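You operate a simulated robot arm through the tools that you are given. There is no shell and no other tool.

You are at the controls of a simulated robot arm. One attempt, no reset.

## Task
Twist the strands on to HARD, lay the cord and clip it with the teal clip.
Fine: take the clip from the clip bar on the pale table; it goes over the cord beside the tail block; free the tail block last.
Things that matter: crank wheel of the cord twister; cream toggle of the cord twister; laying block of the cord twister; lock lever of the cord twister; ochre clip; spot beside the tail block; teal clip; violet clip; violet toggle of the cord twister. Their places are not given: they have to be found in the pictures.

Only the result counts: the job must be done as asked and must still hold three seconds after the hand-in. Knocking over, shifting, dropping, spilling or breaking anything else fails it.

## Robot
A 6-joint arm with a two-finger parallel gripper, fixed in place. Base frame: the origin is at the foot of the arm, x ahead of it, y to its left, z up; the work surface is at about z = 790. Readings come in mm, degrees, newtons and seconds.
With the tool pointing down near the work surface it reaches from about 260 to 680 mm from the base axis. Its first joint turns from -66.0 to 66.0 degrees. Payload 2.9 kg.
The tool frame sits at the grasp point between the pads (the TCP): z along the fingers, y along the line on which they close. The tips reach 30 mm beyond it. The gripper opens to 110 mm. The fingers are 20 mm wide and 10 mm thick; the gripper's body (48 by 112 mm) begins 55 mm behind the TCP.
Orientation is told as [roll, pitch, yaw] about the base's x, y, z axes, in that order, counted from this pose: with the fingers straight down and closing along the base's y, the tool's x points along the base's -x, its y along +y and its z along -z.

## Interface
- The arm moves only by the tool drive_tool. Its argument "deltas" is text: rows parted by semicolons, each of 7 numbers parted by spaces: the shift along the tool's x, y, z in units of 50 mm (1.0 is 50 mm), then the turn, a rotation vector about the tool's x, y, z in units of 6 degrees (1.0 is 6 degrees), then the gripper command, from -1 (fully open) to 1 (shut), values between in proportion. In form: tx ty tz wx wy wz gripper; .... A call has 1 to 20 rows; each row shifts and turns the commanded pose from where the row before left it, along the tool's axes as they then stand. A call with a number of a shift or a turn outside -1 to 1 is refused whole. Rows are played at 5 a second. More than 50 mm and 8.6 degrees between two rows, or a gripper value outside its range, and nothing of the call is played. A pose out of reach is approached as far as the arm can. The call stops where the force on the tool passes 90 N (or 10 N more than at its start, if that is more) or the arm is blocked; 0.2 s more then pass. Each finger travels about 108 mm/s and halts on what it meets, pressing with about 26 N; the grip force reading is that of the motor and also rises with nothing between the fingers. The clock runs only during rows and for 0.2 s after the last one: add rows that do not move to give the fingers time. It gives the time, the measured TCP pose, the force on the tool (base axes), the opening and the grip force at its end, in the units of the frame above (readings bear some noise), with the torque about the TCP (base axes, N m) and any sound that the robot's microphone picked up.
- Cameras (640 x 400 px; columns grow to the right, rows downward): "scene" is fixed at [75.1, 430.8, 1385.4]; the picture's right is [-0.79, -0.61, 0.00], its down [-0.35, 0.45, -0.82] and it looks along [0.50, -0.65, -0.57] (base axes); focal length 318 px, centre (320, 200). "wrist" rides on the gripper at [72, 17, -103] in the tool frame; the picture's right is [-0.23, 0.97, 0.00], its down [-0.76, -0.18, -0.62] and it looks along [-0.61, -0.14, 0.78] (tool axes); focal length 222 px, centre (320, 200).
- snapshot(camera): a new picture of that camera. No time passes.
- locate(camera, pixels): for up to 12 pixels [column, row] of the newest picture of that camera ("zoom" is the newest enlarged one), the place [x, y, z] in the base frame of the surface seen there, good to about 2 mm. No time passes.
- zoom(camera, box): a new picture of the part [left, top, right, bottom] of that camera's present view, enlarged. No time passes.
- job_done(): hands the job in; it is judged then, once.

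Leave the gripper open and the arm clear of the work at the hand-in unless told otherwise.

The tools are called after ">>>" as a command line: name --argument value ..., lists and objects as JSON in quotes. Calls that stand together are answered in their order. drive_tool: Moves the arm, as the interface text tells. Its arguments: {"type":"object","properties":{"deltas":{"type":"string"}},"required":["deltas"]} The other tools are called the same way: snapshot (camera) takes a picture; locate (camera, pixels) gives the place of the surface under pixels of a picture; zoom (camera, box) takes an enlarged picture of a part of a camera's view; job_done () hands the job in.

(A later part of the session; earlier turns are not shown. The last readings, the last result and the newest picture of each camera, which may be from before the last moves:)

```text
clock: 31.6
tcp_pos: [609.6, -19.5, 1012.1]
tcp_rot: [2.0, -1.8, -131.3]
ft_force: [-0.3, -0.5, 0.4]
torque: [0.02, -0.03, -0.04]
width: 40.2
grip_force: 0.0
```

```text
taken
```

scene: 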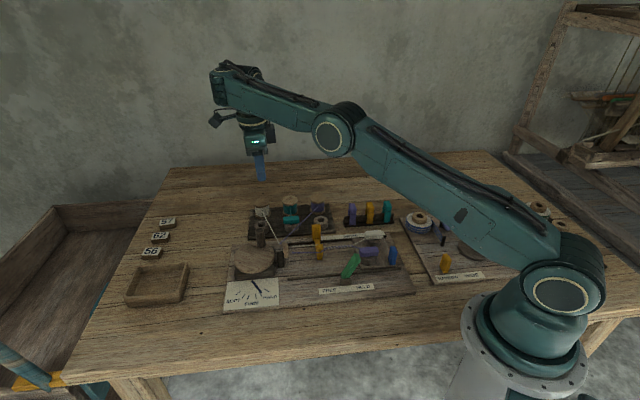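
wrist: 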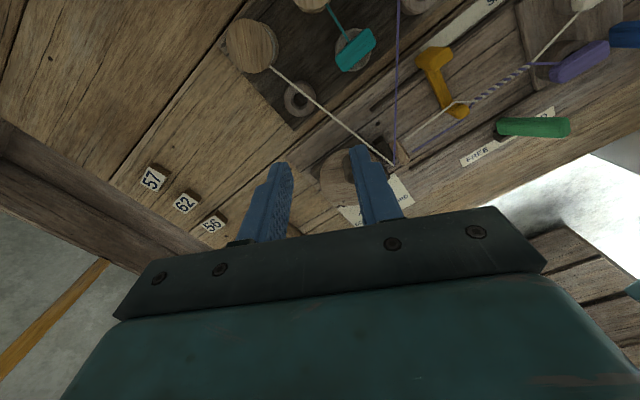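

Back in a normal state at yaw -131°. I turn to yaw -70° (tangential for the peg's present place), level the tool, and move toward above the peg.

>>> drive_tool --deltas "0 0 0 0 0 -1 0.27;0 0 0 0 0 -1 0.27;0 0 0 0 0 -1 0.27;0 0 0 0 0 -1 0.27;0 0 0 0 0 -1 0.27;0 0 0 0 0 -1 0.27;0 0 0 0 0 -1 0.27;0 0 0 0 0 -1 0.27;0 0 0 0 0 -1 0.27;0 0 0 0 0 -1 0.27;0 0 0 0 0 -0.22 0.27;0 0 0 -0.15 0.417 0 0.27;0.8 -0.224 0 0 0 0 0.27;0.8 -0.224 0 0 0 0 0.27;0 0 0 0 0 0 0.27"

>>> zoom --camera "scene" --box '[220, 180, 340, 310]'

>>> locate --camera "zoom" --pixels '[[257, 148], [250, 150], [265, 150], [257, 154]]'

>>> snapshot --camera "wrist"

```text
clock: 34.8
tcp_pos: [600.7, 52.9, 1027.4]
tcp_rot: [0.1, -0.1, -70.0]
ft_force: [-0.4, 0.4, 0.7]
torque: [-0.02, 0.01, 0.03]
width: 40.3
grip_force: 0.1
out of reach, approached as far as the arm can: row 13, 14
```

```text
3.08 times, centred on (280, 245) of scene
```

zoom: 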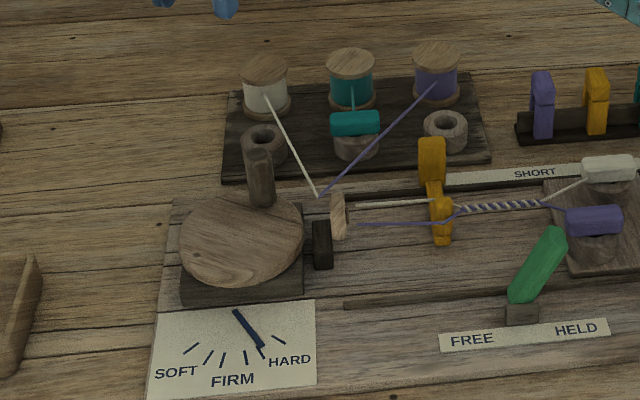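

```text
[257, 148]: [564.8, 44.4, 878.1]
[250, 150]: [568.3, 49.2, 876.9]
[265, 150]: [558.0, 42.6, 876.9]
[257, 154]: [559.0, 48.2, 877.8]
```

```text
taken
```

wrist: 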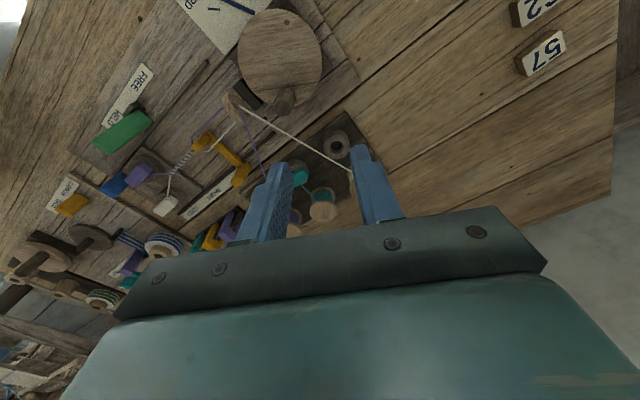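

The arm can't come inward from here; I look at its posture.

>>> snapshot --camera "scene"

>>> zoom --camera "scene" --box '[180, 20, 640, 320]'

```text
taken
```

scene: 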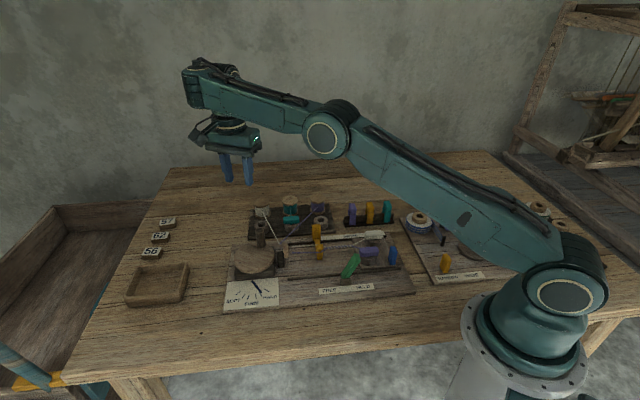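

```text
1.33 times, centred on (410, 170) of scene
```

zoom: 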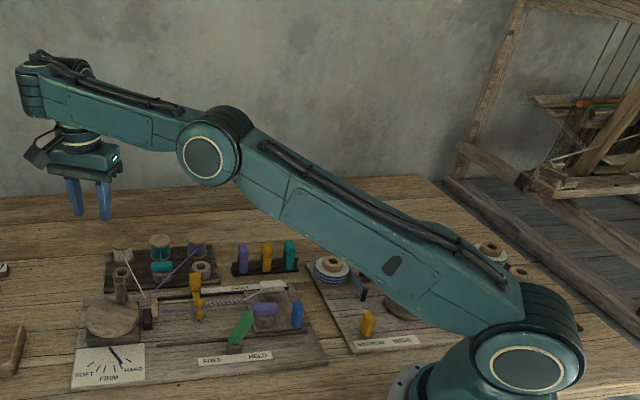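

I test small moves: 20 mm toward the base, then 50 mm up, to learn what limits the arm.

>>> drive_tool --deltas "0.137 -0.376 0 0 0 0 0.27;0 0 0 0 0 0 0.27"

>>> drive_tool --deltas "0 0 -1 0 0 0 0.27;0 0 0 0 0 0 0.27"

```text
clock: 35.4
tcp_pos: [598.4, 53.3, 1034.8]
tcp_rot: [0.1, -0.1, -70.0]
ft_force: [0.4, -0.1, -0.3]
torque: [0.0, 0.0, 0.01]
width: 40.1
grip_force: 0.1
out of reach, approached as far as the arm can: row 1
```

```text
clock: 36.0
tcp_pos: [598.2, 53.9, 1085.4]
tcp_rot: [0.2, -0.1, -70.1]
ft_force: [0.3, -0.8, 0.9]
torque: [0.0, 0.01, 0.02]
width: 40.3
grip_force: 0.0
```

Inward motion only works with rising height, so the elbow seems to be bent the wrong way at its limit. I locate the arm's own joints in the scene picture to be sure.

>>> snapshot --camera "scene"

>>> locate --camera "scene" --pixels '[[568, 290], [322, 125], [325, 135], [318, 118], [205, 70], [215, 75], [200, 90], [440, 190], [265, 100], [225, 110]]'

```text
taken
```

scene: 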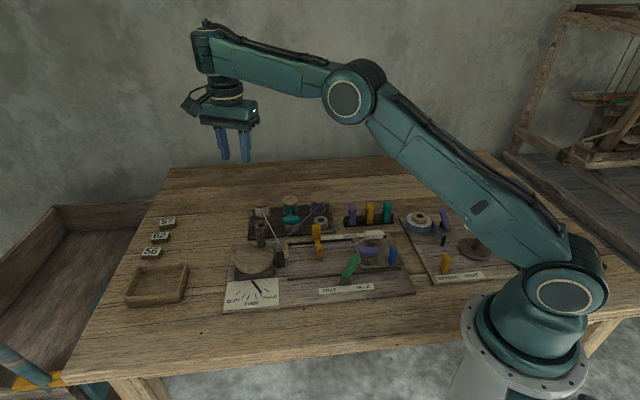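

```text
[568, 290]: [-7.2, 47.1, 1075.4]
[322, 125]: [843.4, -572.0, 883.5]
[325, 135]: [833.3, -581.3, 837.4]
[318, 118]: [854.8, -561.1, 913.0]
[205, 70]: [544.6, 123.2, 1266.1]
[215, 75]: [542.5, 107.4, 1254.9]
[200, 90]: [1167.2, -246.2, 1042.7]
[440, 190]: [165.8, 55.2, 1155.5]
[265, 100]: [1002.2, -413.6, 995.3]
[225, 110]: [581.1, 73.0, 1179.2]
```

>>> locate --camera "scene" --pixels '[[345, 98], [350, 90], [205, 45], [215, 55], [210, 65], [270, 75], [565, 295], [228, 95], [575, 288]]'

```text
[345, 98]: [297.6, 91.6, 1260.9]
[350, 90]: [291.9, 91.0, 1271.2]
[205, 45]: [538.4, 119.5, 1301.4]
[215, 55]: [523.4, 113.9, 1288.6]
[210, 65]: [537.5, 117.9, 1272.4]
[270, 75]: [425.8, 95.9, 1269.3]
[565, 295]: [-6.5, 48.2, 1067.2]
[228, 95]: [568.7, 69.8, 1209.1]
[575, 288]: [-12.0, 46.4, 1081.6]
```

The elbow is fine, but the wrist's cap no longer faces the camera: the forearm roll has flipped by 180°, which limits inward motion. To undo it I'll pitch the tool up past the forearm's line, roll around the forearm axis, and come down again — up here, clear of everything. First pitch up 48°.

>>> drive_tool --deltas "0 0 0 -0.966 -0.259 0 0.27;0 0 0 -0.966 -0.259 0 0.27;0 0 0 -0.966 -0.259 0 0.27;0 0 0 -0.966 -0.259 0 0.27;0 0 0 -0.966 -0.259 0 0.27;0 0 0 -0.966 -0.259 0 0.27;0 0 0 -0.966 -0.259 0 0.27;0 0 0 -0.966 -0.259 0 0.27;0 0 0 0 0 0 0.27"

>>> snapshot --camera "scene"

```text
clock: 38.0
tcp_pos: [653.0, 58.4, 1128.8]
tcp_rot: [22.3, -6.0, -71.2]
ft_force: [-0.3, 0.1, -0.3]
torque: [0.01, 0.01, -0.01]
width: 40.2
grip_force: 0.0
out of reach, approached as far as the arm can: row 1, 2, 3, 4, 5, 6, 7, 8
```

```text
taken
```

scene: 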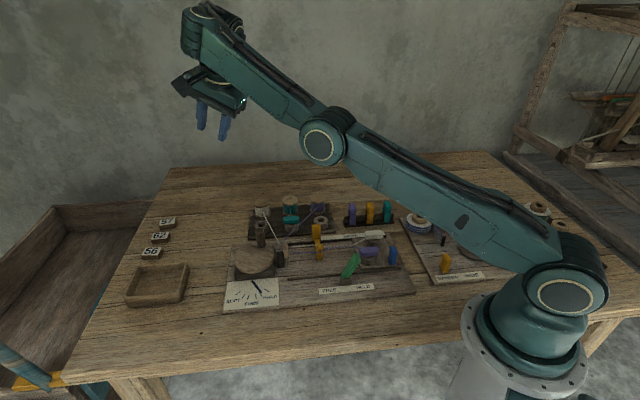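

The tool pitched only ~23° and the forearm rose with it, so the joint between forearm and tool is at a limit. I look closely at the wrist's build.

>>> zoom --camera "scene" --box '[150, 0, 310, 150]'

```text
2.67 times, centred on (230, 75) of scene
```

zoom: 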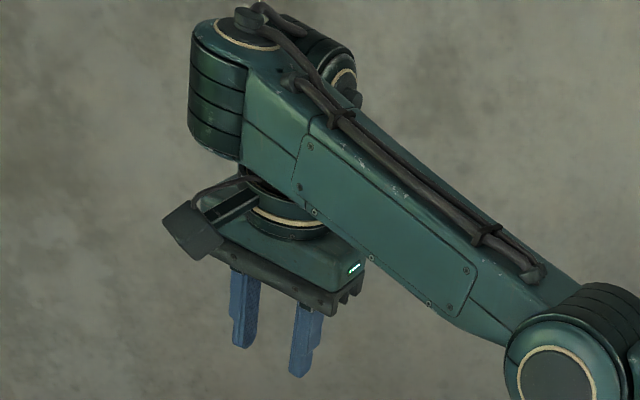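

The wrist pitch is the limited joint; the wrist seems to have flipped sideways. I first return the tool to vertical, then roll it sideways (towards −y) to take the wrist back through its straight position, in small checked steps.

>>> drive_tool --deltas "0 0 0 0.966 0.259 0 0.27;0 0 0 0.966 0.259 0 0.27;0 0 0 0.966 0.259 0 0.27;0 0 0 0.85 0.22 0 0.27;0 0 0 0 0 0 0.27"

>>> snapshot --camera "scene"

```text
clock: 39.2
tcp_pos: [636.7, 50.4, 1121.6]
tcp_rot: [2.6, -0.4, -69.9]
ft_force: [0.3, 0.0, -0.8]
torque: [0.01, 0.02, 0.01]
width: 40.0
grip_force: 0.0
out of reach, approached as far as the arm can: row 3, 4
```

```text
taken
```

scene: 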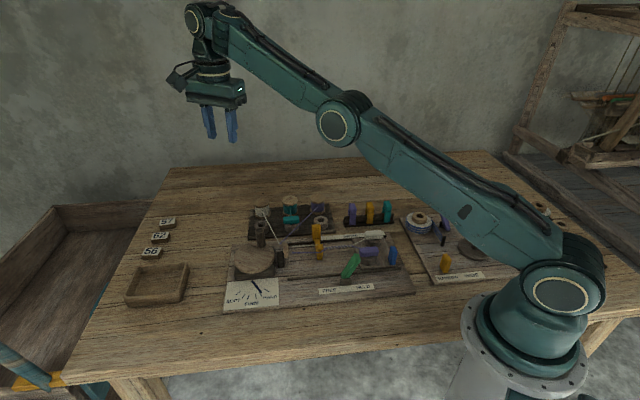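

The wrist's cap faces the camera again (193, 18), so the posture may be normal now. I test moving inward.

>>> drive_tool --deltas "0.274 -0.752 0 0 0 0 0.27;0.274 -0.752 0 0 0 0 0.27;0 0 0 0 0 0 0.27"

>>> snapshot --camera "scene"

```text
clock: 40.0
tcp_pos: [566.4, 49.7, 1118.2]
tcp_rot: [2.6, -0.4, -68.4]
ft_force: [-1.8, -0.5, 0.3]
torque: [0.1, -0.21, -0.05]
width: 40.5
grip_force: 0.1
out of reach, approached as far as the arm can: row 1
```

```text
taken
```

scene: 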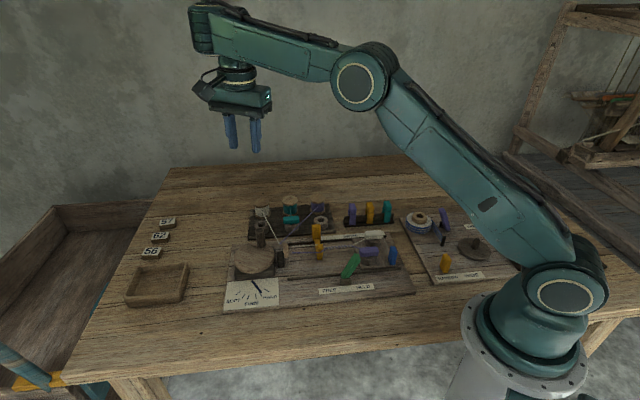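

It came inward but the wrist again shows its other side. I now try the deliberate way: roll the tool sideways toward −y, keeping the wrist in place, 30° first.

>>> drive_tool --deltas "-0.394 -0.143 0 0.342 -0.94 0 0.27;-0.394 -0.143 0 0.342 -0.94 0 0.27;-0.394 -0.143 0 0.342 -0.94 0 0.27;-0.394 -0.143 0 0.342 -0.94 0 0.27;-0.394 -0.143 0 0.342 -0.94 0 0.27;0 0 0 0 0 0 0.27"

>>> snapshot --camera "scene"

>>> zoom --camera "scene" --box '[150, 0, 430, 180]'

```text
clock: 41.4
tcp_pos: [546.4, -50.6, 1125.5]
tcp_rot: [-8.0, -28.7, -68.6]
ft_force: [-0.1, 0.4, 0.7]
torque: [-0.01, 0.01, 0.0]
width: 40.0
grip_force: 0.1
out of reach, approached as far as the arm can: row 2, 3, 4, 5
```

```text
taken
```

scene: 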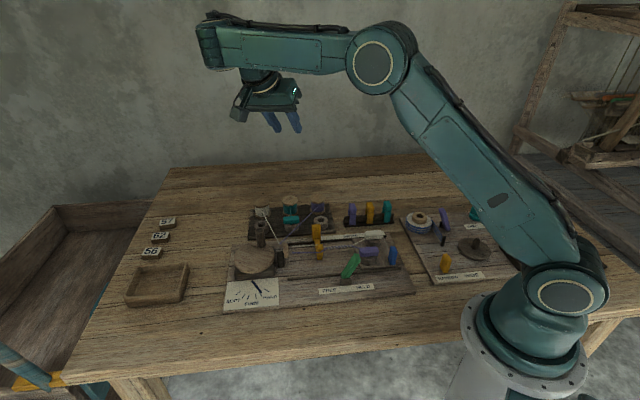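

```text
2.22 times, centred on (290, 90) of scene
```

zoom: 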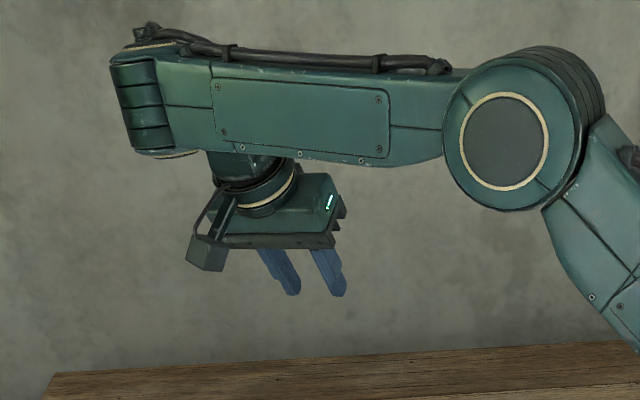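

The roll also only partly works. A better idea: the flip occurred at the wrist's turn limit, so in the present posture turning counter-clockwise to the opposite limit should flip it back. I first undo the roll and move out a little.

>>> drive_tool --deltas "0.394 0.143 0 -0.342 0.94 0 0.27;0.394 0.143 0 -0.342 0.94 0 0.27;0.394 0.143 0 -0.342 0.94 0 0.27;0.394 0.143 0 -0.342 0.94 0 0.27;0.394 0.143 0 -0.342 0.94 0 0.27;0 0 0 0 0 0 0.27"

>>> snapshot --camera "scene"

```text
clock: 42.8
tcp_pos: [546.0, 49.6, 1092.9]
tcp_rot: [2.6, -0.4, -70.1]
ft_force: [0.3, 0.4, 0.2]
torque: [0.04, 0.0, -0.02]
width: 40.3
grip_force: 0.0
```

```text
taken
```

scene: 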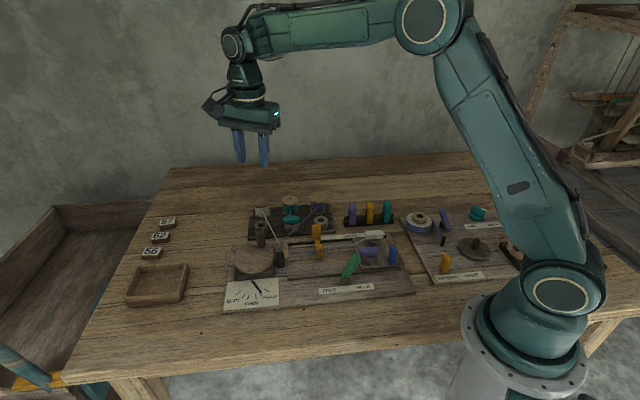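

The wrist cap faces the camera again and the elbow is up: the posture is normal. I level the tool and test an inward move of 30 mm.

>>> drive_tool --deltas "0 0 0 0.43 0.064 0 0.27;0.205 -0.564 0 0 0 0 0.27;0 0 0 0 0 0 0.27"

```text
clock: 43.6
tcp_pos: [515.3, 48.9, 1093.8]
tcp_rot: [0.1, -0.1, -70.0]
ft_force: [-0.1, -0.3, 0.0]
torque: [0.01, -0.02, -0.02]
width: 40.4
grip_force: 0.0
```

Recovered. Now I go back above the peg at yaw -70° and look at it from the wrist.

>>> drive_tool --deltas "-0.357 0.864 0 0 0 0 0.27;0 0 0.8 0 0 0 0.27;0 0 0.8 0 0 0 0.27;0 0 0.8 0 0 0 0.27;0 0 0 0 0 0 0.27"

>>> snapshot --camera "wrist"

>>> zoom --camera "wrist" --box '[230, 60, 410, 210]'

```text
clock: 44.8
tcp_pos: [565.4, 46.3, 973.9]
tcp_rot: [0.0, -0.1, -70.0]
ft_force: [0.1, 0.4, -0.6]
torque: [-0.03, -0.02, 0.02]
width: 40.0
grip_force: 0.2
```

```text
taken
```

wrist: 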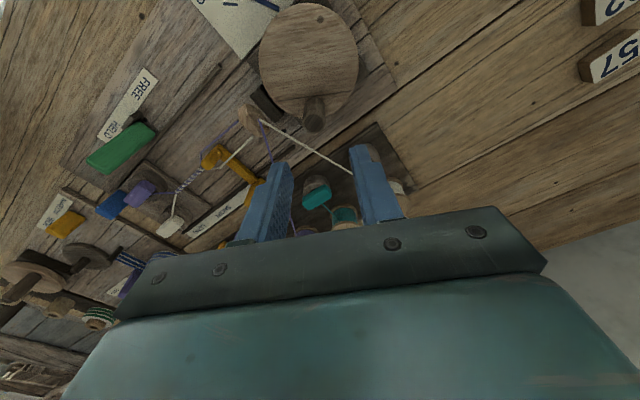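

```text
2.67 times, centred on (320, 135) of wrist
```

zoom: 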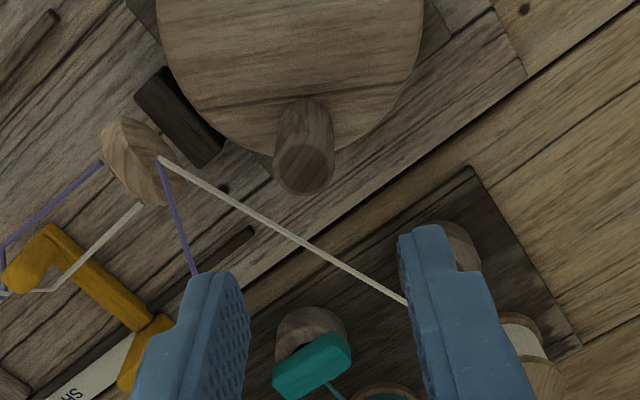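

>>> locate --camera "zoom" --pixels '[[303, 172], [283, 172], [326, 172], [303, 155], [303, 188], [165, 70], [420, 60], [335, 148], [270, 150], [220, 195], [300, 240]]'

```text
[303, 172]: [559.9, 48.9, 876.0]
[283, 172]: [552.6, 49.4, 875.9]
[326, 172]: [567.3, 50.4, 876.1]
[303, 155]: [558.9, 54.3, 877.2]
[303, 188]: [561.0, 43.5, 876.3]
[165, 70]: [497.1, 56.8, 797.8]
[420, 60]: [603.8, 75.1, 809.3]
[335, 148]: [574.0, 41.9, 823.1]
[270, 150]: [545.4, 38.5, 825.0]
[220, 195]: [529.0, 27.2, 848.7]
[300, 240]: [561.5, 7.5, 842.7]
```

Peg top centre is (560, 49). I shift over it, descend to z 862, close to a loose cage and turn 42° more clockwise (yaw −70 → −112, within limits).

>>> drive_tool --deltas "0.088 -0.085 0 0 0 0 0.27;0 0 0.75 0 0 0 0.27;0 0 0.75 0 0 0 0.27;0 0 0.74 0 0 0 0.27;0 0 0 0 0 0 0.56;0 0 0 0 0 0 0.56;0 0 0 0 0 0 0.56"

>>> zoom --camera "scene" --box '[220, 180, 340, 310]'

>>> snapshot --camera "wrist"

```text
clock: 46.4
tcp_pos: [558.5, 50.0, 861.9]
tcp_rot: [0.1, -0.1, -70.0]
ft_force: [-0.2, -0.3, 0.6]
torque: [0.01, 0.01, 0.0]
width: 24.1
grip_force: 0.0
```

```text
3.08 times, centred on (280, 245) of scene
```

zoom: 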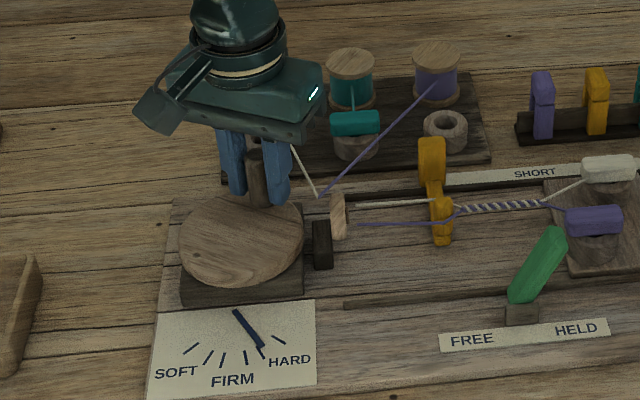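

```text
taken
```

wrist: 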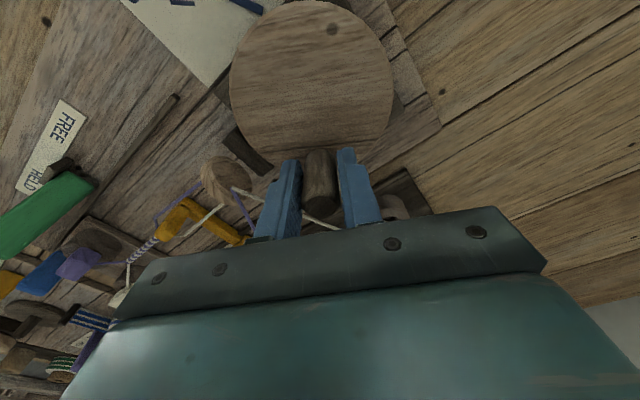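

The peg is caged. I turn 42° clockwise in seven rows.

>>> drive_tool --deltas "0.004 -0.0773 0 0 0 1 0.56;0.004 -0.0773 0 0 0 1 0.56;0.004 -0.0773 0 0 0 1 0.56;0.004 -0.0773 0 0 0 1 0.56;0.004 -0.0773 0 0 0 1 0.56;0.004 -0.0773 0 0 0 1 0.56;0.004 -0.0773 0 0 0 1 0.56;0 0 0 0 0 0 0.56"

>>> zoom --camera "scene" --box '[220, 265, 290, 310]'

>>> snapshot --camera "wrist"

```text
clock: 48.2
tcp_pos: [532.2, 51.9, 861.9]
tcp_rot: [0.1, 0.0, -112.0]
ft_force: [0.3, -0.6, 0.1]
torque: [0.01, 0.03, -0.01]
width: 24.6
grip_force: 0.0
```

```text
8.89 times, centred on (255, 288) of scene
```

zoom: 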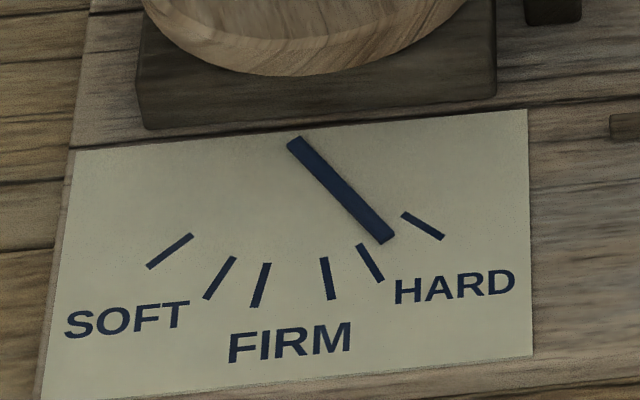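

```text
taken
```

wrist: 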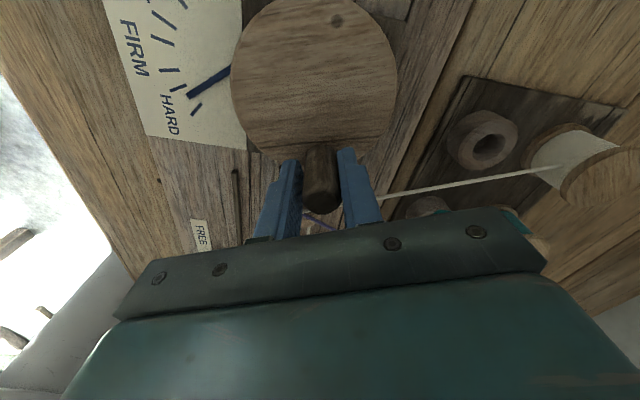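

The needle is now mid-band in HARD (about 42° between ticks at 30° and 55°). I open slightly, rise to z≈962, and turn back to yaw −45°.

>>> drive_tool --deltas "0 0 0 0 0 0 0.45;0 0 0 0 0 0 0.45;0 0 -1 0 0 0 0.45;0 0 -1 0 0 0 0.45;0 0 0 0 0 -1 0.45;0 0 0 0 0 -1 0.45;0 0 0 0 0 -1 0.45;0 0 0 0 0 -1 0.45;0 0 0 0 0 -1 0.45;0 0 0 0 0 -1 0.45;0 0 0 0 0 -1 0.45;0 0 0 0 0 -1 0.45;0 0 0 0 0 -1 0.45;0 0 0 0 0 -1 0.45;0 0 0 0 0 -1 0.45;0 0 0 0 0 -0.167 0.45;0 0 0 0 0 0 0.45"

>>> zoom --camera "scene" --box '[220, 180, 420, 310]'

>>> snapshot --camera "wrist"

```text
clock: 51.8
tcp_pos: [533.1, 50.5, 962.0]
tcp_rot: [0.0, -0.1, -45.0]
ft_force: [-0.4, 0.2, 0.6]
torque: [0.02, 0.0, 0.02]
width: 30.2
grip_force: 0.1
```

```text
3.08 times, centred on (320, 245) of scene
```

zoom: 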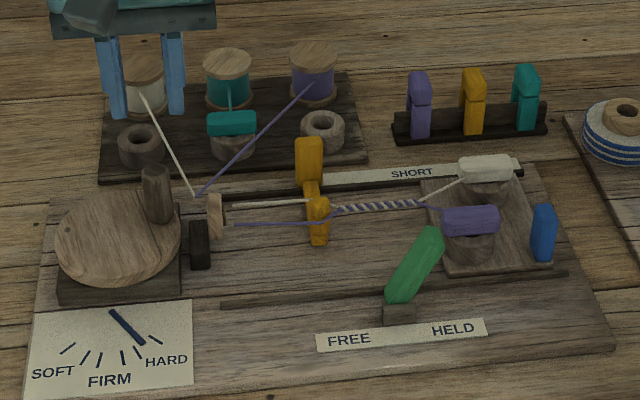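

```text
taken
```

wrist: 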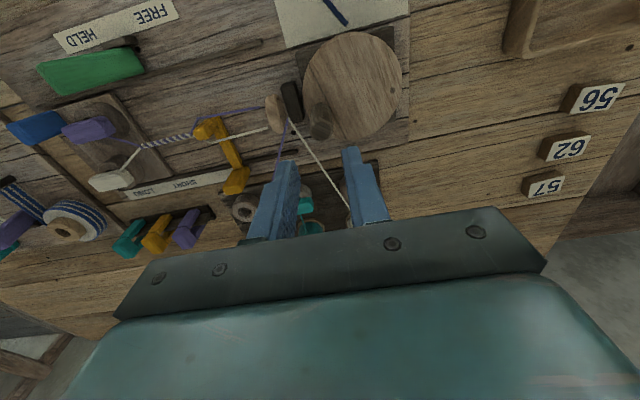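

Wheel and needle hold. Now the laying block: I enlarge it and locate its handle.

>>> zoom --camera "scene" --box '[280, 210, 350, 265]'

>>> locate --camera "zoom" --pixels '[[298, 110], [360, 110], [330, 112], [330, 130], [330, 190], [330, 245], [375, 290], [365, 360], [395, 340], [300, 130], [355, 130], [330, 210]]'

>>> zoom --camera "wrist" --box '[130, 80, 290, 210]'

>>> locate --camera "zoom" --pixels '[[410, 395], [430, 370], [455, 380], [390, 390], [420, 350], [330, 180], [360, 195], [300, 185], [440, 350], [380, 250]]'

```text
7.27 times, centred on (315, 238) of scene
```

zoom: 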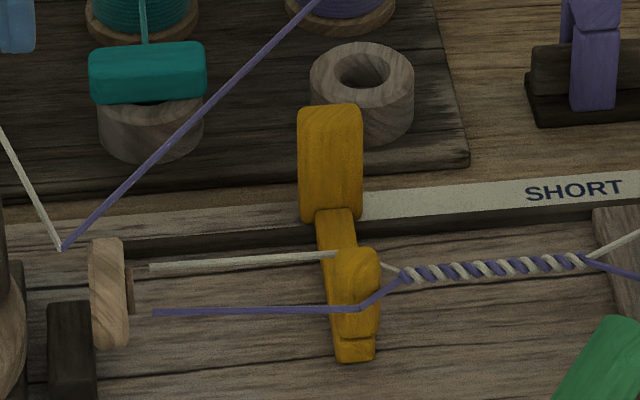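

```text
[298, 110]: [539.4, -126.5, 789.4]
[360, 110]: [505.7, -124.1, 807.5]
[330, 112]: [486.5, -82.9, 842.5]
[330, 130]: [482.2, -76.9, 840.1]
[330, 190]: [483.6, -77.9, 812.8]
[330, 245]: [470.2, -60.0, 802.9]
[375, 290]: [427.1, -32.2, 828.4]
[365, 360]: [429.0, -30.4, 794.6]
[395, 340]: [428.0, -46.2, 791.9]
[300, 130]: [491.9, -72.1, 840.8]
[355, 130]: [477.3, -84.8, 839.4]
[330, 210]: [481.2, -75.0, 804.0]
```

```text
3.08 times, centred on (210, 145) of wrist
```

zoom: 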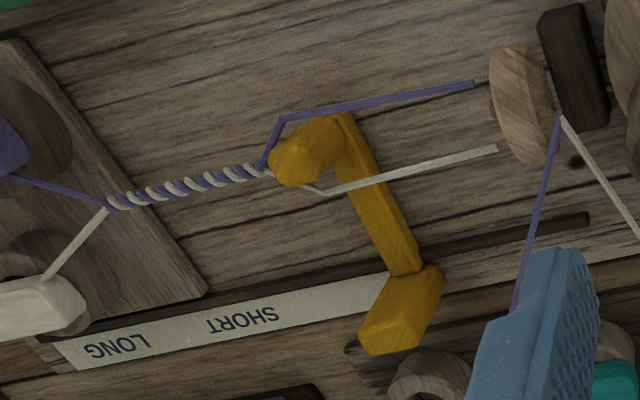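

```text
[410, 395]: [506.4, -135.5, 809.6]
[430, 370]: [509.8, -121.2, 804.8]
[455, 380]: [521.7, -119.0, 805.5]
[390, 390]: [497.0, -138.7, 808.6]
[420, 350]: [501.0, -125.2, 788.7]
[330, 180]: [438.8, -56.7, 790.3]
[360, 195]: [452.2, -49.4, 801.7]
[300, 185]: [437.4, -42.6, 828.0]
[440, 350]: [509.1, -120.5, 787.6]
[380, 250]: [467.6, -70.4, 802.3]
```

I locate the violet supply strand and spool posts, to check that the handle's path toward the head is clear.

>>> zoom --camera "scene" --box '[240, 190, 350, 265]'

>>> locate --camera "zoom" --pixels '[[250, 255], [300, 208], [340, 170], [380, 133], [420, 93], [440, 60], [475, 180], [230, 180], [265, 180], [110, 310], [370, 245], [440, 250]]'

>>> locate --camera "wrist" --pixels '[[289, 123], [284, 140], [280, 152], [238, 180], [230, 185], [235, 170], [243, 172], [240, 192], [225, 150], [285, 100], [272, 108], [245, 212]]'

```text
5.33 times, centred on (295, 228) of scene
```

zoom: 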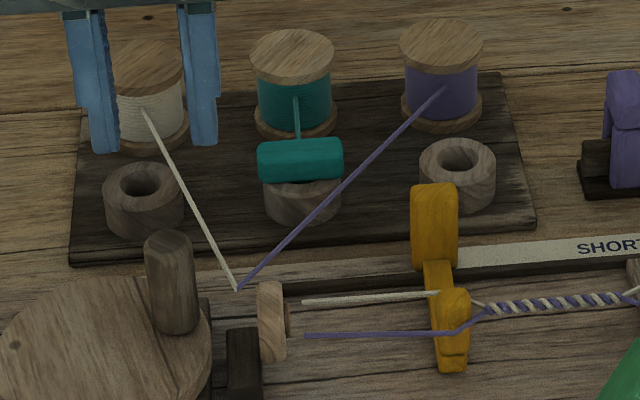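

```text
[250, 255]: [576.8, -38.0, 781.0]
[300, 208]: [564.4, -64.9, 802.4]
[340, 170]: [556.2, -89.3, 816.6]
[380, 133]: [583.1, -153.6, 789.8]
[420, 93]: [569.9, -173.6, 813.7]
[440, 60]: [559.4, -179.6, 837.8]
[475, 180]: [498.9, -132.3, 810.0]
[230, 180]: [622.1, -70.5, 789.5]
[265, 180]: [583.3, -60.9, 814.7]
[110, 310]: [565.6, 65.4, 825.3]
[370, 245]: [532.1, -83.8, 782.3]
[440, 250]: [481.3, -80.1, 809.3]
```

```text
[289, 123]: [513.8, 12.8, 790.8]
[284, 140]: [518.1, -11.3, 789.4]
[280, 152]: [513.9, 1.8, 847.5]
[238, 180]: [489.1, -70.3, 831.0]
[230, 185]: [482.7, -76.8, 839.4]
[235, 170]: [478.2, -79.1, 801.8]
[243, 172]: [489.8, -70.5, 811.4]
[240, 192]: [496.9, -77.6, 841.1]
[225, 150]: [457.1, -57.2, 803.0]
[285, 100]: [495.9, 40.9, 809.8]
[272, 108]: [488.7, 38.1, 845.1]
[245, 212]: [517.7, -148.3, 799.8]
```

The supply strand crosses the handle's line only ~57 mm ahead at about z 843, so I'll push the handle from the tail side with closed fingers rather than gripping around it. I move above (469, −100), fingers shut, then descend to z 845.

>>> drive_tool --deltas "-0.306 -0.7585 0 0 0 0 1;-0.306 -0.7585 0 0 0 0 1;-0.306 -0.7585 0 0 0 0 1;-0.306 -0.7585 0 0 0 0 1;0 0 0.78 0 0 0 1;0 0 0.78 0 0 0 1;0 0 0.78 0 0 0 1;0 0 0 0 0 0 1"

>>> zoom --camera "scene" --box '[260, 180, 380, 270]'

>>> snapshot --camera "wrist"

```text
clock: 53.6
tcp_pos: [465.5, -99.6, 844.4]
tcp_rot: [0.1, -0.1, -45.0]
ft_force: [-0.2, 0.3, 0.6]
torque: [-0.02, 0.01, 0.01]
width: 0.0
grip_force: 25.8
```

```text
4.44 times, centred on (320, 225) of scene
```

zoom: 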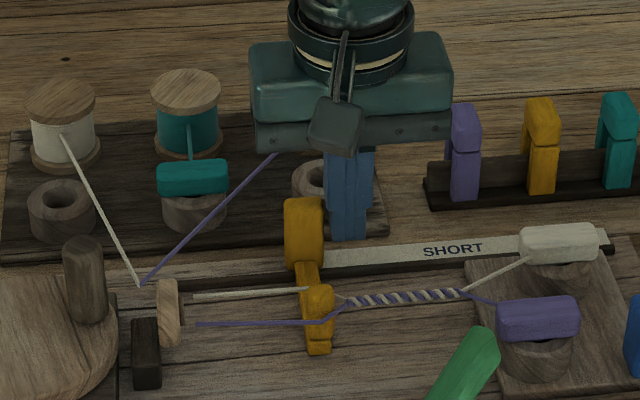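

```text
taken
```

wrist: 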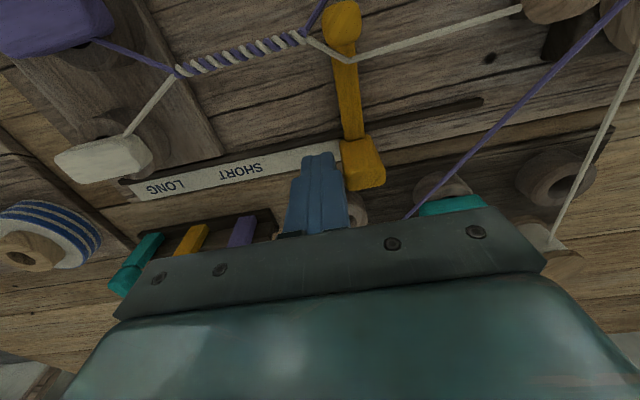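

The shut fingers stand just behind the handle. I push toward the head 30 mm in slow steps.

>>> drive_tool --deltas "0 0.12 0 0 0 0 1;0 0.12 0 0 0 0 1;0 0.12 0 0 0 0 1;0 0.12 0 0 0 0 1;0 0.12 0 0 0 0 1;0 0 0 0 0 0 1"

>>> zoom --camera "scene" --box '[240, 180, 380, 310]'

>>> snapshot --camera "wrist"

```text
clock: 55.0
tcp_pos: [488.4, -78.4, 845.0]
tcp_rot: [0.0, -0.2, -45.0]
ft_force: [-0.1, -0.6, 0.3]
torque: [-0.02, 0.0, 0.0]
width: 0.0
grip_force: 26.2
```

```text
3.08 times, centred on (310, 245) of scene
```

zoom: 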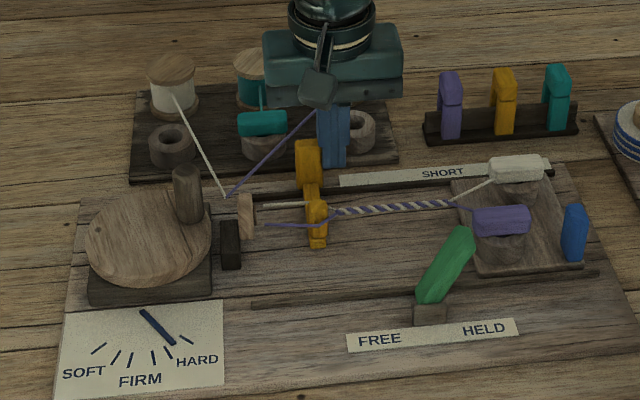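

```text
taken
```

wrist: 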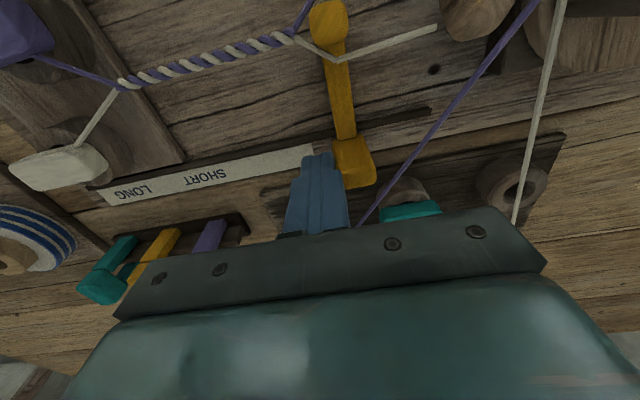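

The block slides and the cord lays behind it; the needle is unchanged. I push 20 mm more.

>>> drive_tool --deltas "0 0.1 0 0 0 0 1;0 0.1 0 0 0 0 1;0 0.1 0 0 0 0 1;0 0.1 0 0 0 0 1;0 0 0 0 0 0 1"

>>> zoom --camera "scene" --box '[240, 180, 380, 310]'

>>> snapshot --camera "wrist"

```text
clock: 56.2
tcp_pos: [503.9, -64.0, 844.8]
tcp_rot: [0.0, -0.1, -45.1]
ft_force: [-0.4, 0.8, 0.3]
torque: [0.02, 0.04, 0.0]
width: 0.2
grip_force: 25.7
```

```text
3.08 times, centred on (310, 245) of scene
```

zoom: 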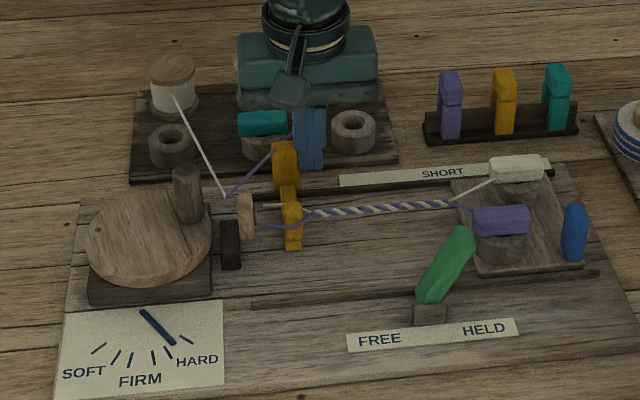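

```text
taken
```

wrist: 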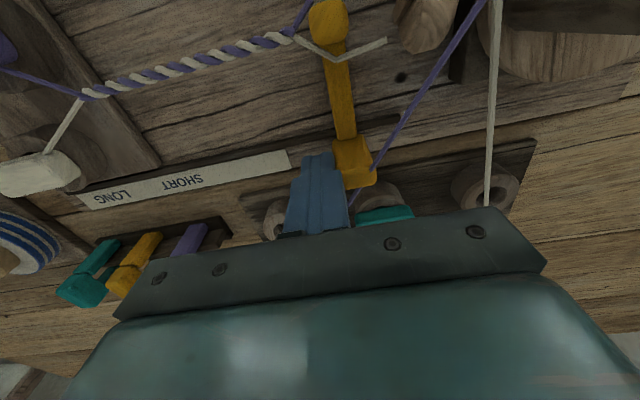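

Still no resistance. I push another 12 mm in small steps.

>>> drive_tool --deltas "0 0.06 0 0 0 0 1;0 0.06 0 0 0 0 1;0 0.06 0 0 0 0 1;0 0.06 0 0 0 0 1;0 0 0 0 0 0 1"

>>> zoom --camera "scene" --box '[250, 200, 340, 270]'

>>> snapshot --camera "wrist"

```text
clock: 57.4
tcp_pos: [513.0, -56.1, 844.1]
tcp_rot: [0.1, -0.1, -45.0]
ft_force: [-0.6, -0.1, -0.9]
torque: [0.0, 0.0, 0.03]
width: 0.2
grip_force: 26.1
```

```text
5.71 times, centred on (295, 235) of scene
```

zoom: 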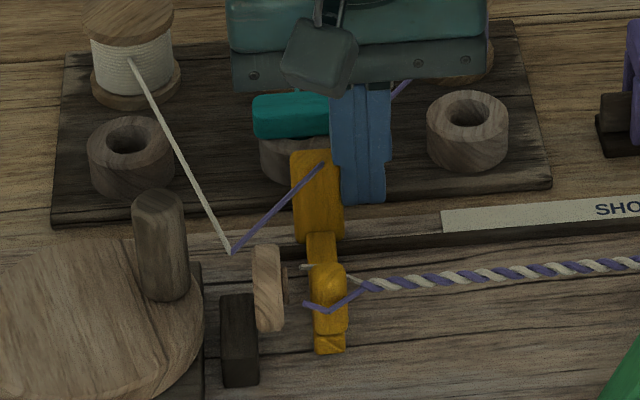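

```text
taken
```

wrist: 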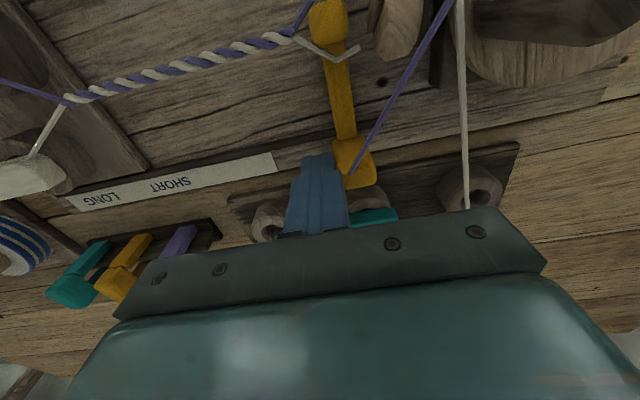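

The strand is only drawn through the handle (no contact force). About 10 mm remains before the head; I push on in 2 mm steps, watching force.

>>> drive_tool --deltas "0 0.04 0 0 0 0 1;0 0.04 0 0 0 0 1;0 0.04 0 0 0 0 1;0 0 0 0 0 0 1"

>>> zoom --camera "scene" --box '[250, 200, 340, 270]'

```text
clock: 58.4
tcp_pos: [515.5, -50.9, 844.6]
tcp_rot: [-0.1, -0.1, -44.9]
ft_force: [0.5, -0.3, -0.6]
torque: [-0.03, 0.03, 0.0]
width: 0.0
grip_force: 25.7
```

```text
5.71 times, centred on (295, 235) of scene
```

zoom: 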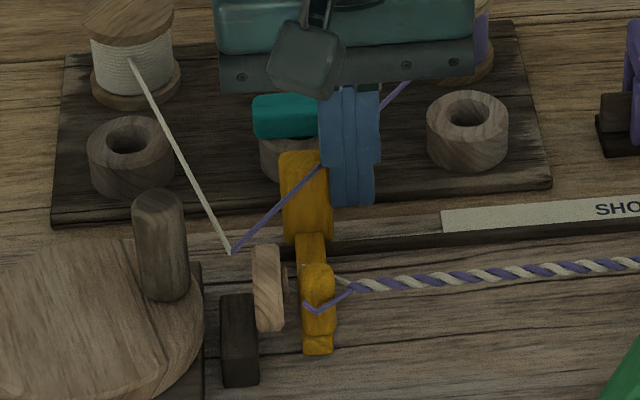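

Almost at the head. I push up to 8 mm further in 1.5 mm steps to meet the stop gently.

>>> drive_tool --deltas "0 0.03 0 0 0 0 1;0 0.03 0 0 0 0 1;0 0.03 0 0 0 0 1;0 0 0 0 0 0 1"

>>> zoom --camera "scene" --box '[250, 200, 340, 270]'

>>> snapshot --camera "wrist"

```text
clock: 59.4
tcp_pos: [519.0, -47.9, 843.5]
tcp_rot: [-0.1, -0.1, -45.0]
ft_force: [-0.6, -0.5, -1.3]
torque: [-0.05, 0.02, 0.02]
width: 0.0
grip_force: 26.2
```

```text
5.71 times, centred on (295, 235) of scene
```

zoom: 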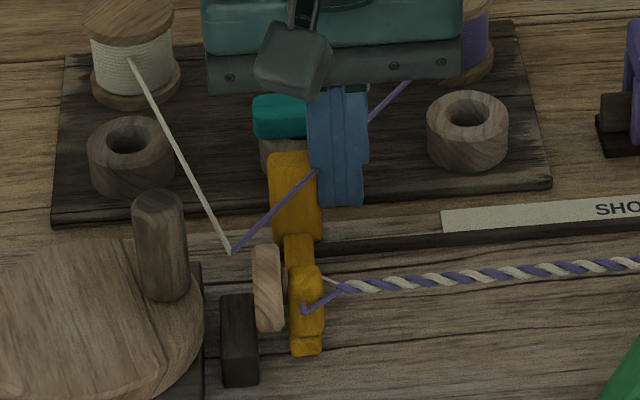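

```text
taken
```

wrist: 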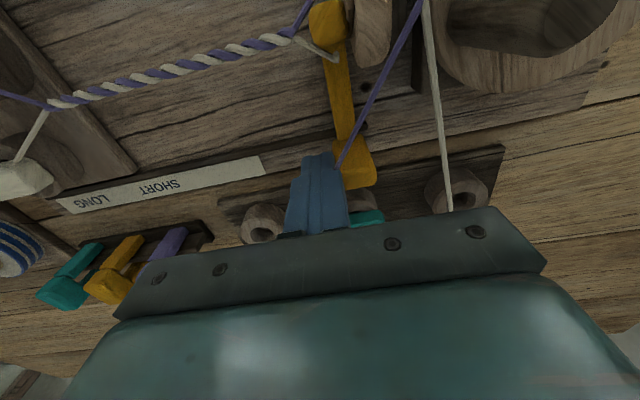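

One more gentle push of about 4 mm to find the end stop.

>>> drive_tool --deltas "0 0.03 0 0 0 0 1;0 0.03 0 0 0 0 1;0 0.03 0 0 0 0 1;0 0 0 0 0 0 1"

>>> zoom --camera "scene" --box '[240, 180, 380, 310]'

```text
clock: 60.4
tcp_pos: [519.8, -47.8, 844.7]
tcp_rot: [-0.3, -0.1, -45.4]
ft_force: [-24.0, -21.5, 9.7]
torque: [-0.17, 0.23, 0.01]
width: 0.0
grip_force: 25.8
```

```text
3.08 times, centred on (310, 245) of scene
```

zoom: 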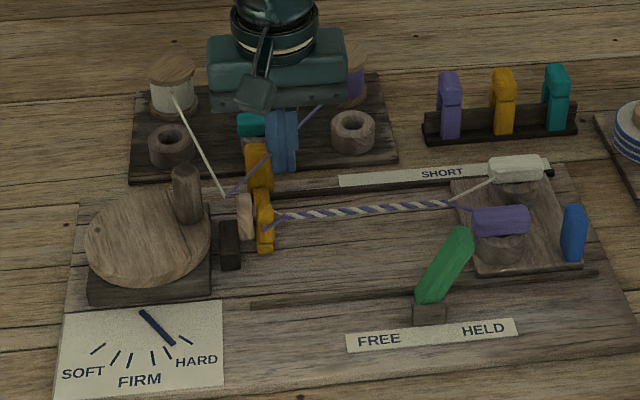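

The end stop is met (about 32 N), the cord is laid to the head, needle still in HARD. I back off, rise, open, and turn to yaw −135° for the clip (fingers closing across the clip bar).

>>> drive_tool --deltas "0 -0.3 0 0 0 0 1;0 0 -0.8 0 0 0 1;0 0 -0.8 0 0 0 1;0 0 -0.8 0 0 0 1;0 0 0 0 0 1 -0.1;0 0 0 0 0 1 -0.1;0 0 0 0 0 1 -0.1;0 0 0 0 0 1 -0.1;0 0 0 0 0 1 -0.1;0 0 0 0 0 1 -0.1;0 0 0 0 0 1 -0.1;0 0 0 0 0 1 -0.1;0 0 0 0 0 1 -0.1;0 0 0 0 0 1 -0.1;0 0 0 0 0 1 -0.1;0 0 0 0 0 1 -0.1;0 0 0 0 0 1 -0.1;0 0 0 0 0 1 -0.1;0 0 0 0 0 1 -0.1;0 0 0 0 0 0 -0.1"

>>> zoom --camera "scene" --box '[220, 180, 420, 310]'

```text
clock: 64.6
tcp_pos: [513.0, -54.9, 964.7]
tcp_rot: [0.1, 0.0, -135.0]
ft_force: [-0.3, -0.1, 0.7]
torque: [-0.06, -0.03, 0.0]
width: 60.3
grip_force: 0.0
```

```text
3.08 times, centred on (320, 245) of scene
```

zoom: 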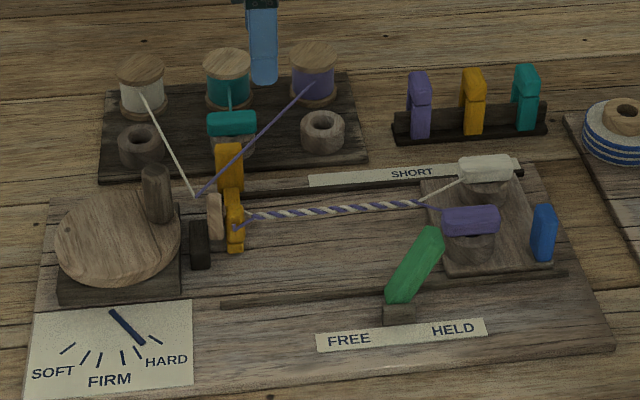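

Now I move above the teal clip at about (379, −281).

>>> drive_tool --deltas "-0.849 0.217 0 0 0 0 -0.1;-0.849 0.217 0 0 0 0 -0.1;-0.849 0.217 0 0 0 0 -0.1;-0.849 0.217 0 0 0 0 -0.1;-0.849 0.217 0 0 0 0 -0.1;-0.849 0.217 0 0 0 0 -0.1;0 0 0 0 0 0 -0.1;0 0 0 0 0 0 -0.1"

>>> snapshot --camera "wrist"

>>> zoom --camera "wrist" --box '[250, 50, 390, 200]'

```text
clock: 66.4
tcp_pos: [378.7, -282.6, 964.0]
tcp_rot: [0.1, 0.0, -135.1]
ft_force: [0.2, 0.4, -0.2]
torque: [0.01, 0.0, 0.0]
width: 60.5
grip_force: 0.0
```

```text
taken
```

wrist: 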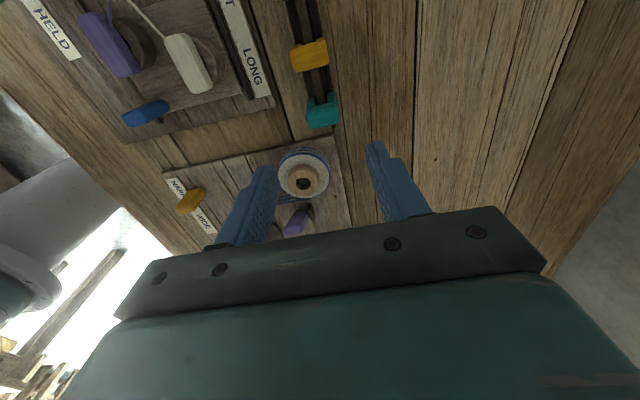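

```text
2.67 times, centred on (320, 125) of wrist
```

zoom: 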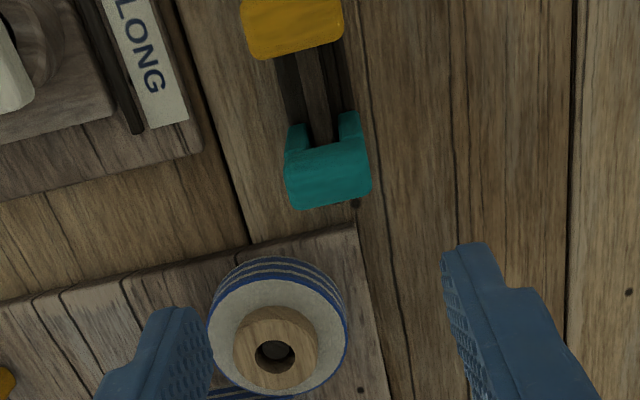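

I locate the corners of the clip's top in this zoom.

>>> locate --camera "zoom" --pixels '[[292, 160], [362, 150], [300, 203], [365, 190], [328, 175], [298, 130], [348, 120], [320, 100], [288, 165], [367, 165], [318, 140], [340, 200]]'

```text
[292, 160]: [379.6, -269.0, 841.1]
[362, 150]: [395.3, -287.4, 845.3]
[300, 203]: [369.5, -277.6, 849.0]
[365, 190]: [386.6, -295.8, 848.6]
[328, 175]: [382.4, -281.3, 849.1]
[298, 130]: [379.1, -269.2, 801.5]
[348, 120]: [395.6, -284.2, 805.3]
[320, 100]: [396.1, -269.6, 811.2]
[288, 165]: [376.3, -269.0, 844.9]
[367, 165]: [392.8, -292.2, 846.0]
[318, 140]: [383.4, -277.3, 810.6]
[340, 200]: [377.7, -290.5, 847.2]
```

I measure the bar's and the cord's directions precisely.

>>> zoom --camera "scene" --box '[330, 190, 420, 240]'

>>> locate --camera "zoom" --pixels '[[110, 278], [450, 252], [110, 215], [340, 188], [200, 203], [230, 265], [350, 255], [105, 240]]'

>>> zoom --camera "scene" --box '[280, 210, 380, 270]'

>>> locate --camera "zoom" --pixels '[[110, 234], [180, 229], [250, 224], [320, 218], [380, 212], [420, 207], [440, 203], [430, 205], [470, 192], [470, 222], [405, 192], [480, 250]]'

```text
7.11 times, centred on (375, 215) of scene
```

zoom: 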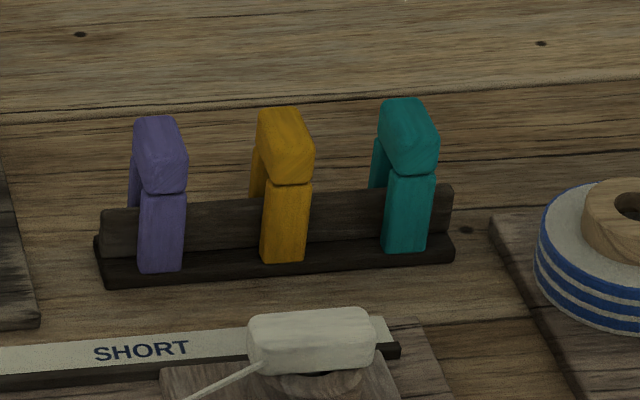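

```text
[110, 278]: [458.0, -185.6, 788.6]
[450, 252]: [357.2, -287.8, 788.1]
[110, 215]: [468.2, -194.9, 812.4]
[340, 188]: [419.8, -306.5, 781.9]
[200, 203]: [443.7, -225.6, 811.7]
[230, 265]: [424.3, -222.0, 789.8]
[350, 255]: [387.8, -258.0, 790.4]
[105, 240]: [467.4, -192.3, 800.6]
```

```text
6.40 times, centred on (330, 240) of scene
```

zoom: 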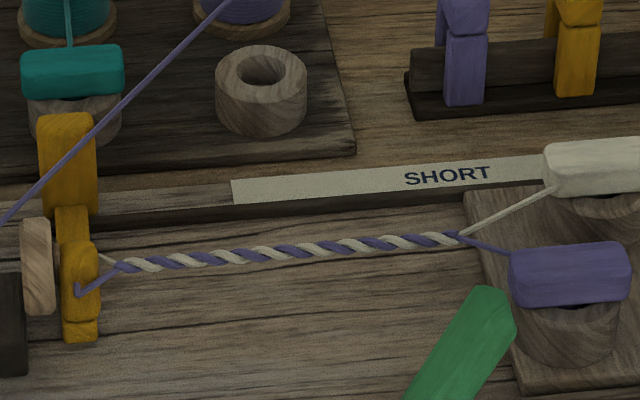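

```text
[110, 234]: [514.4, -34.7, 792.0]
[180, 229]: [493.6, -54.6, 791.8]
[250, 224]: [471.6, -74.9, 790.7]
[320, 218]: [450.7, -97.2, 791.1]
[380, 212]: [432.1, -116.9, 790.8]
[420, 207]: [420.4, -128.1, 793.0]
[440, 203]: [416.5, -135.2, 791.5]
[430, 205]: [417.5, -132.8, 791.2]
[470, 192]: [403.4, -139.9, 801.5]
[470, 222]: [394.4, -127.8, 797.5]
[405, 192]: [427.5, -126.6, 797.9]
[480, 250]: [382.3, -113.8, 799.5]
```

Bar runs at 45°. I pick points exactly on the cord.

>>> locate --camera "zoom" --pixels '[[140, 265], [180, 260], [240, 255], [300, 249], [360, 244], [400, 241], [420, 240], [440, 238], [450, 237], [458, 235], [500, 212], [490, 245]]'

```text
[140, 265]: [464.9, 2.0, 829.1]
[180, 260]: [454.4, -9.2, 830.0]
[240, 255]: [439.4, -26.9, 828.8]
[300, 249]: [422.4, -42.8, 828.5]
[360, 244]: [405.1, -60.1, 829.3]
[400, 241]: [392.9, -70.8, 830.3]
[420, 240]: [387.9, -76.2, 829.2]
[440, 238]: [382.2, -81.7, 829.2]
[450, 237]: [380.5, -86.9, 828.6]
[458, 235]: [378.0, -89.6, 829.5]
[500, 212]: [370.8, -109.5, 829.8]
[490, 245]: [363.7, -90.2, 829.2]
```

Cord axis runs at 45°; the fork is at about (379, −90). Clip target centre will be (384.6, −82.2). I check the striped reel's nearness before descending on the clip.

>>> locate --camera "wrist" --pixels '[[303, 149], [280, 165], [328, 170], [303, 180], [285, 150], [320, 152]]'

```text
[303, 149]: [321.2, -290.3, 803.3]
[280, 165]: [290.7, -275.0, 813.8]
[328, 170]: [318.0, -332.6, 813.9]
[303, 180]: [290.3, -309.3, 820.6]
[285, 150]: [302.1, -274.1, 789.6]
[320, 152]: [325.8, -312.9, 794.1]
```

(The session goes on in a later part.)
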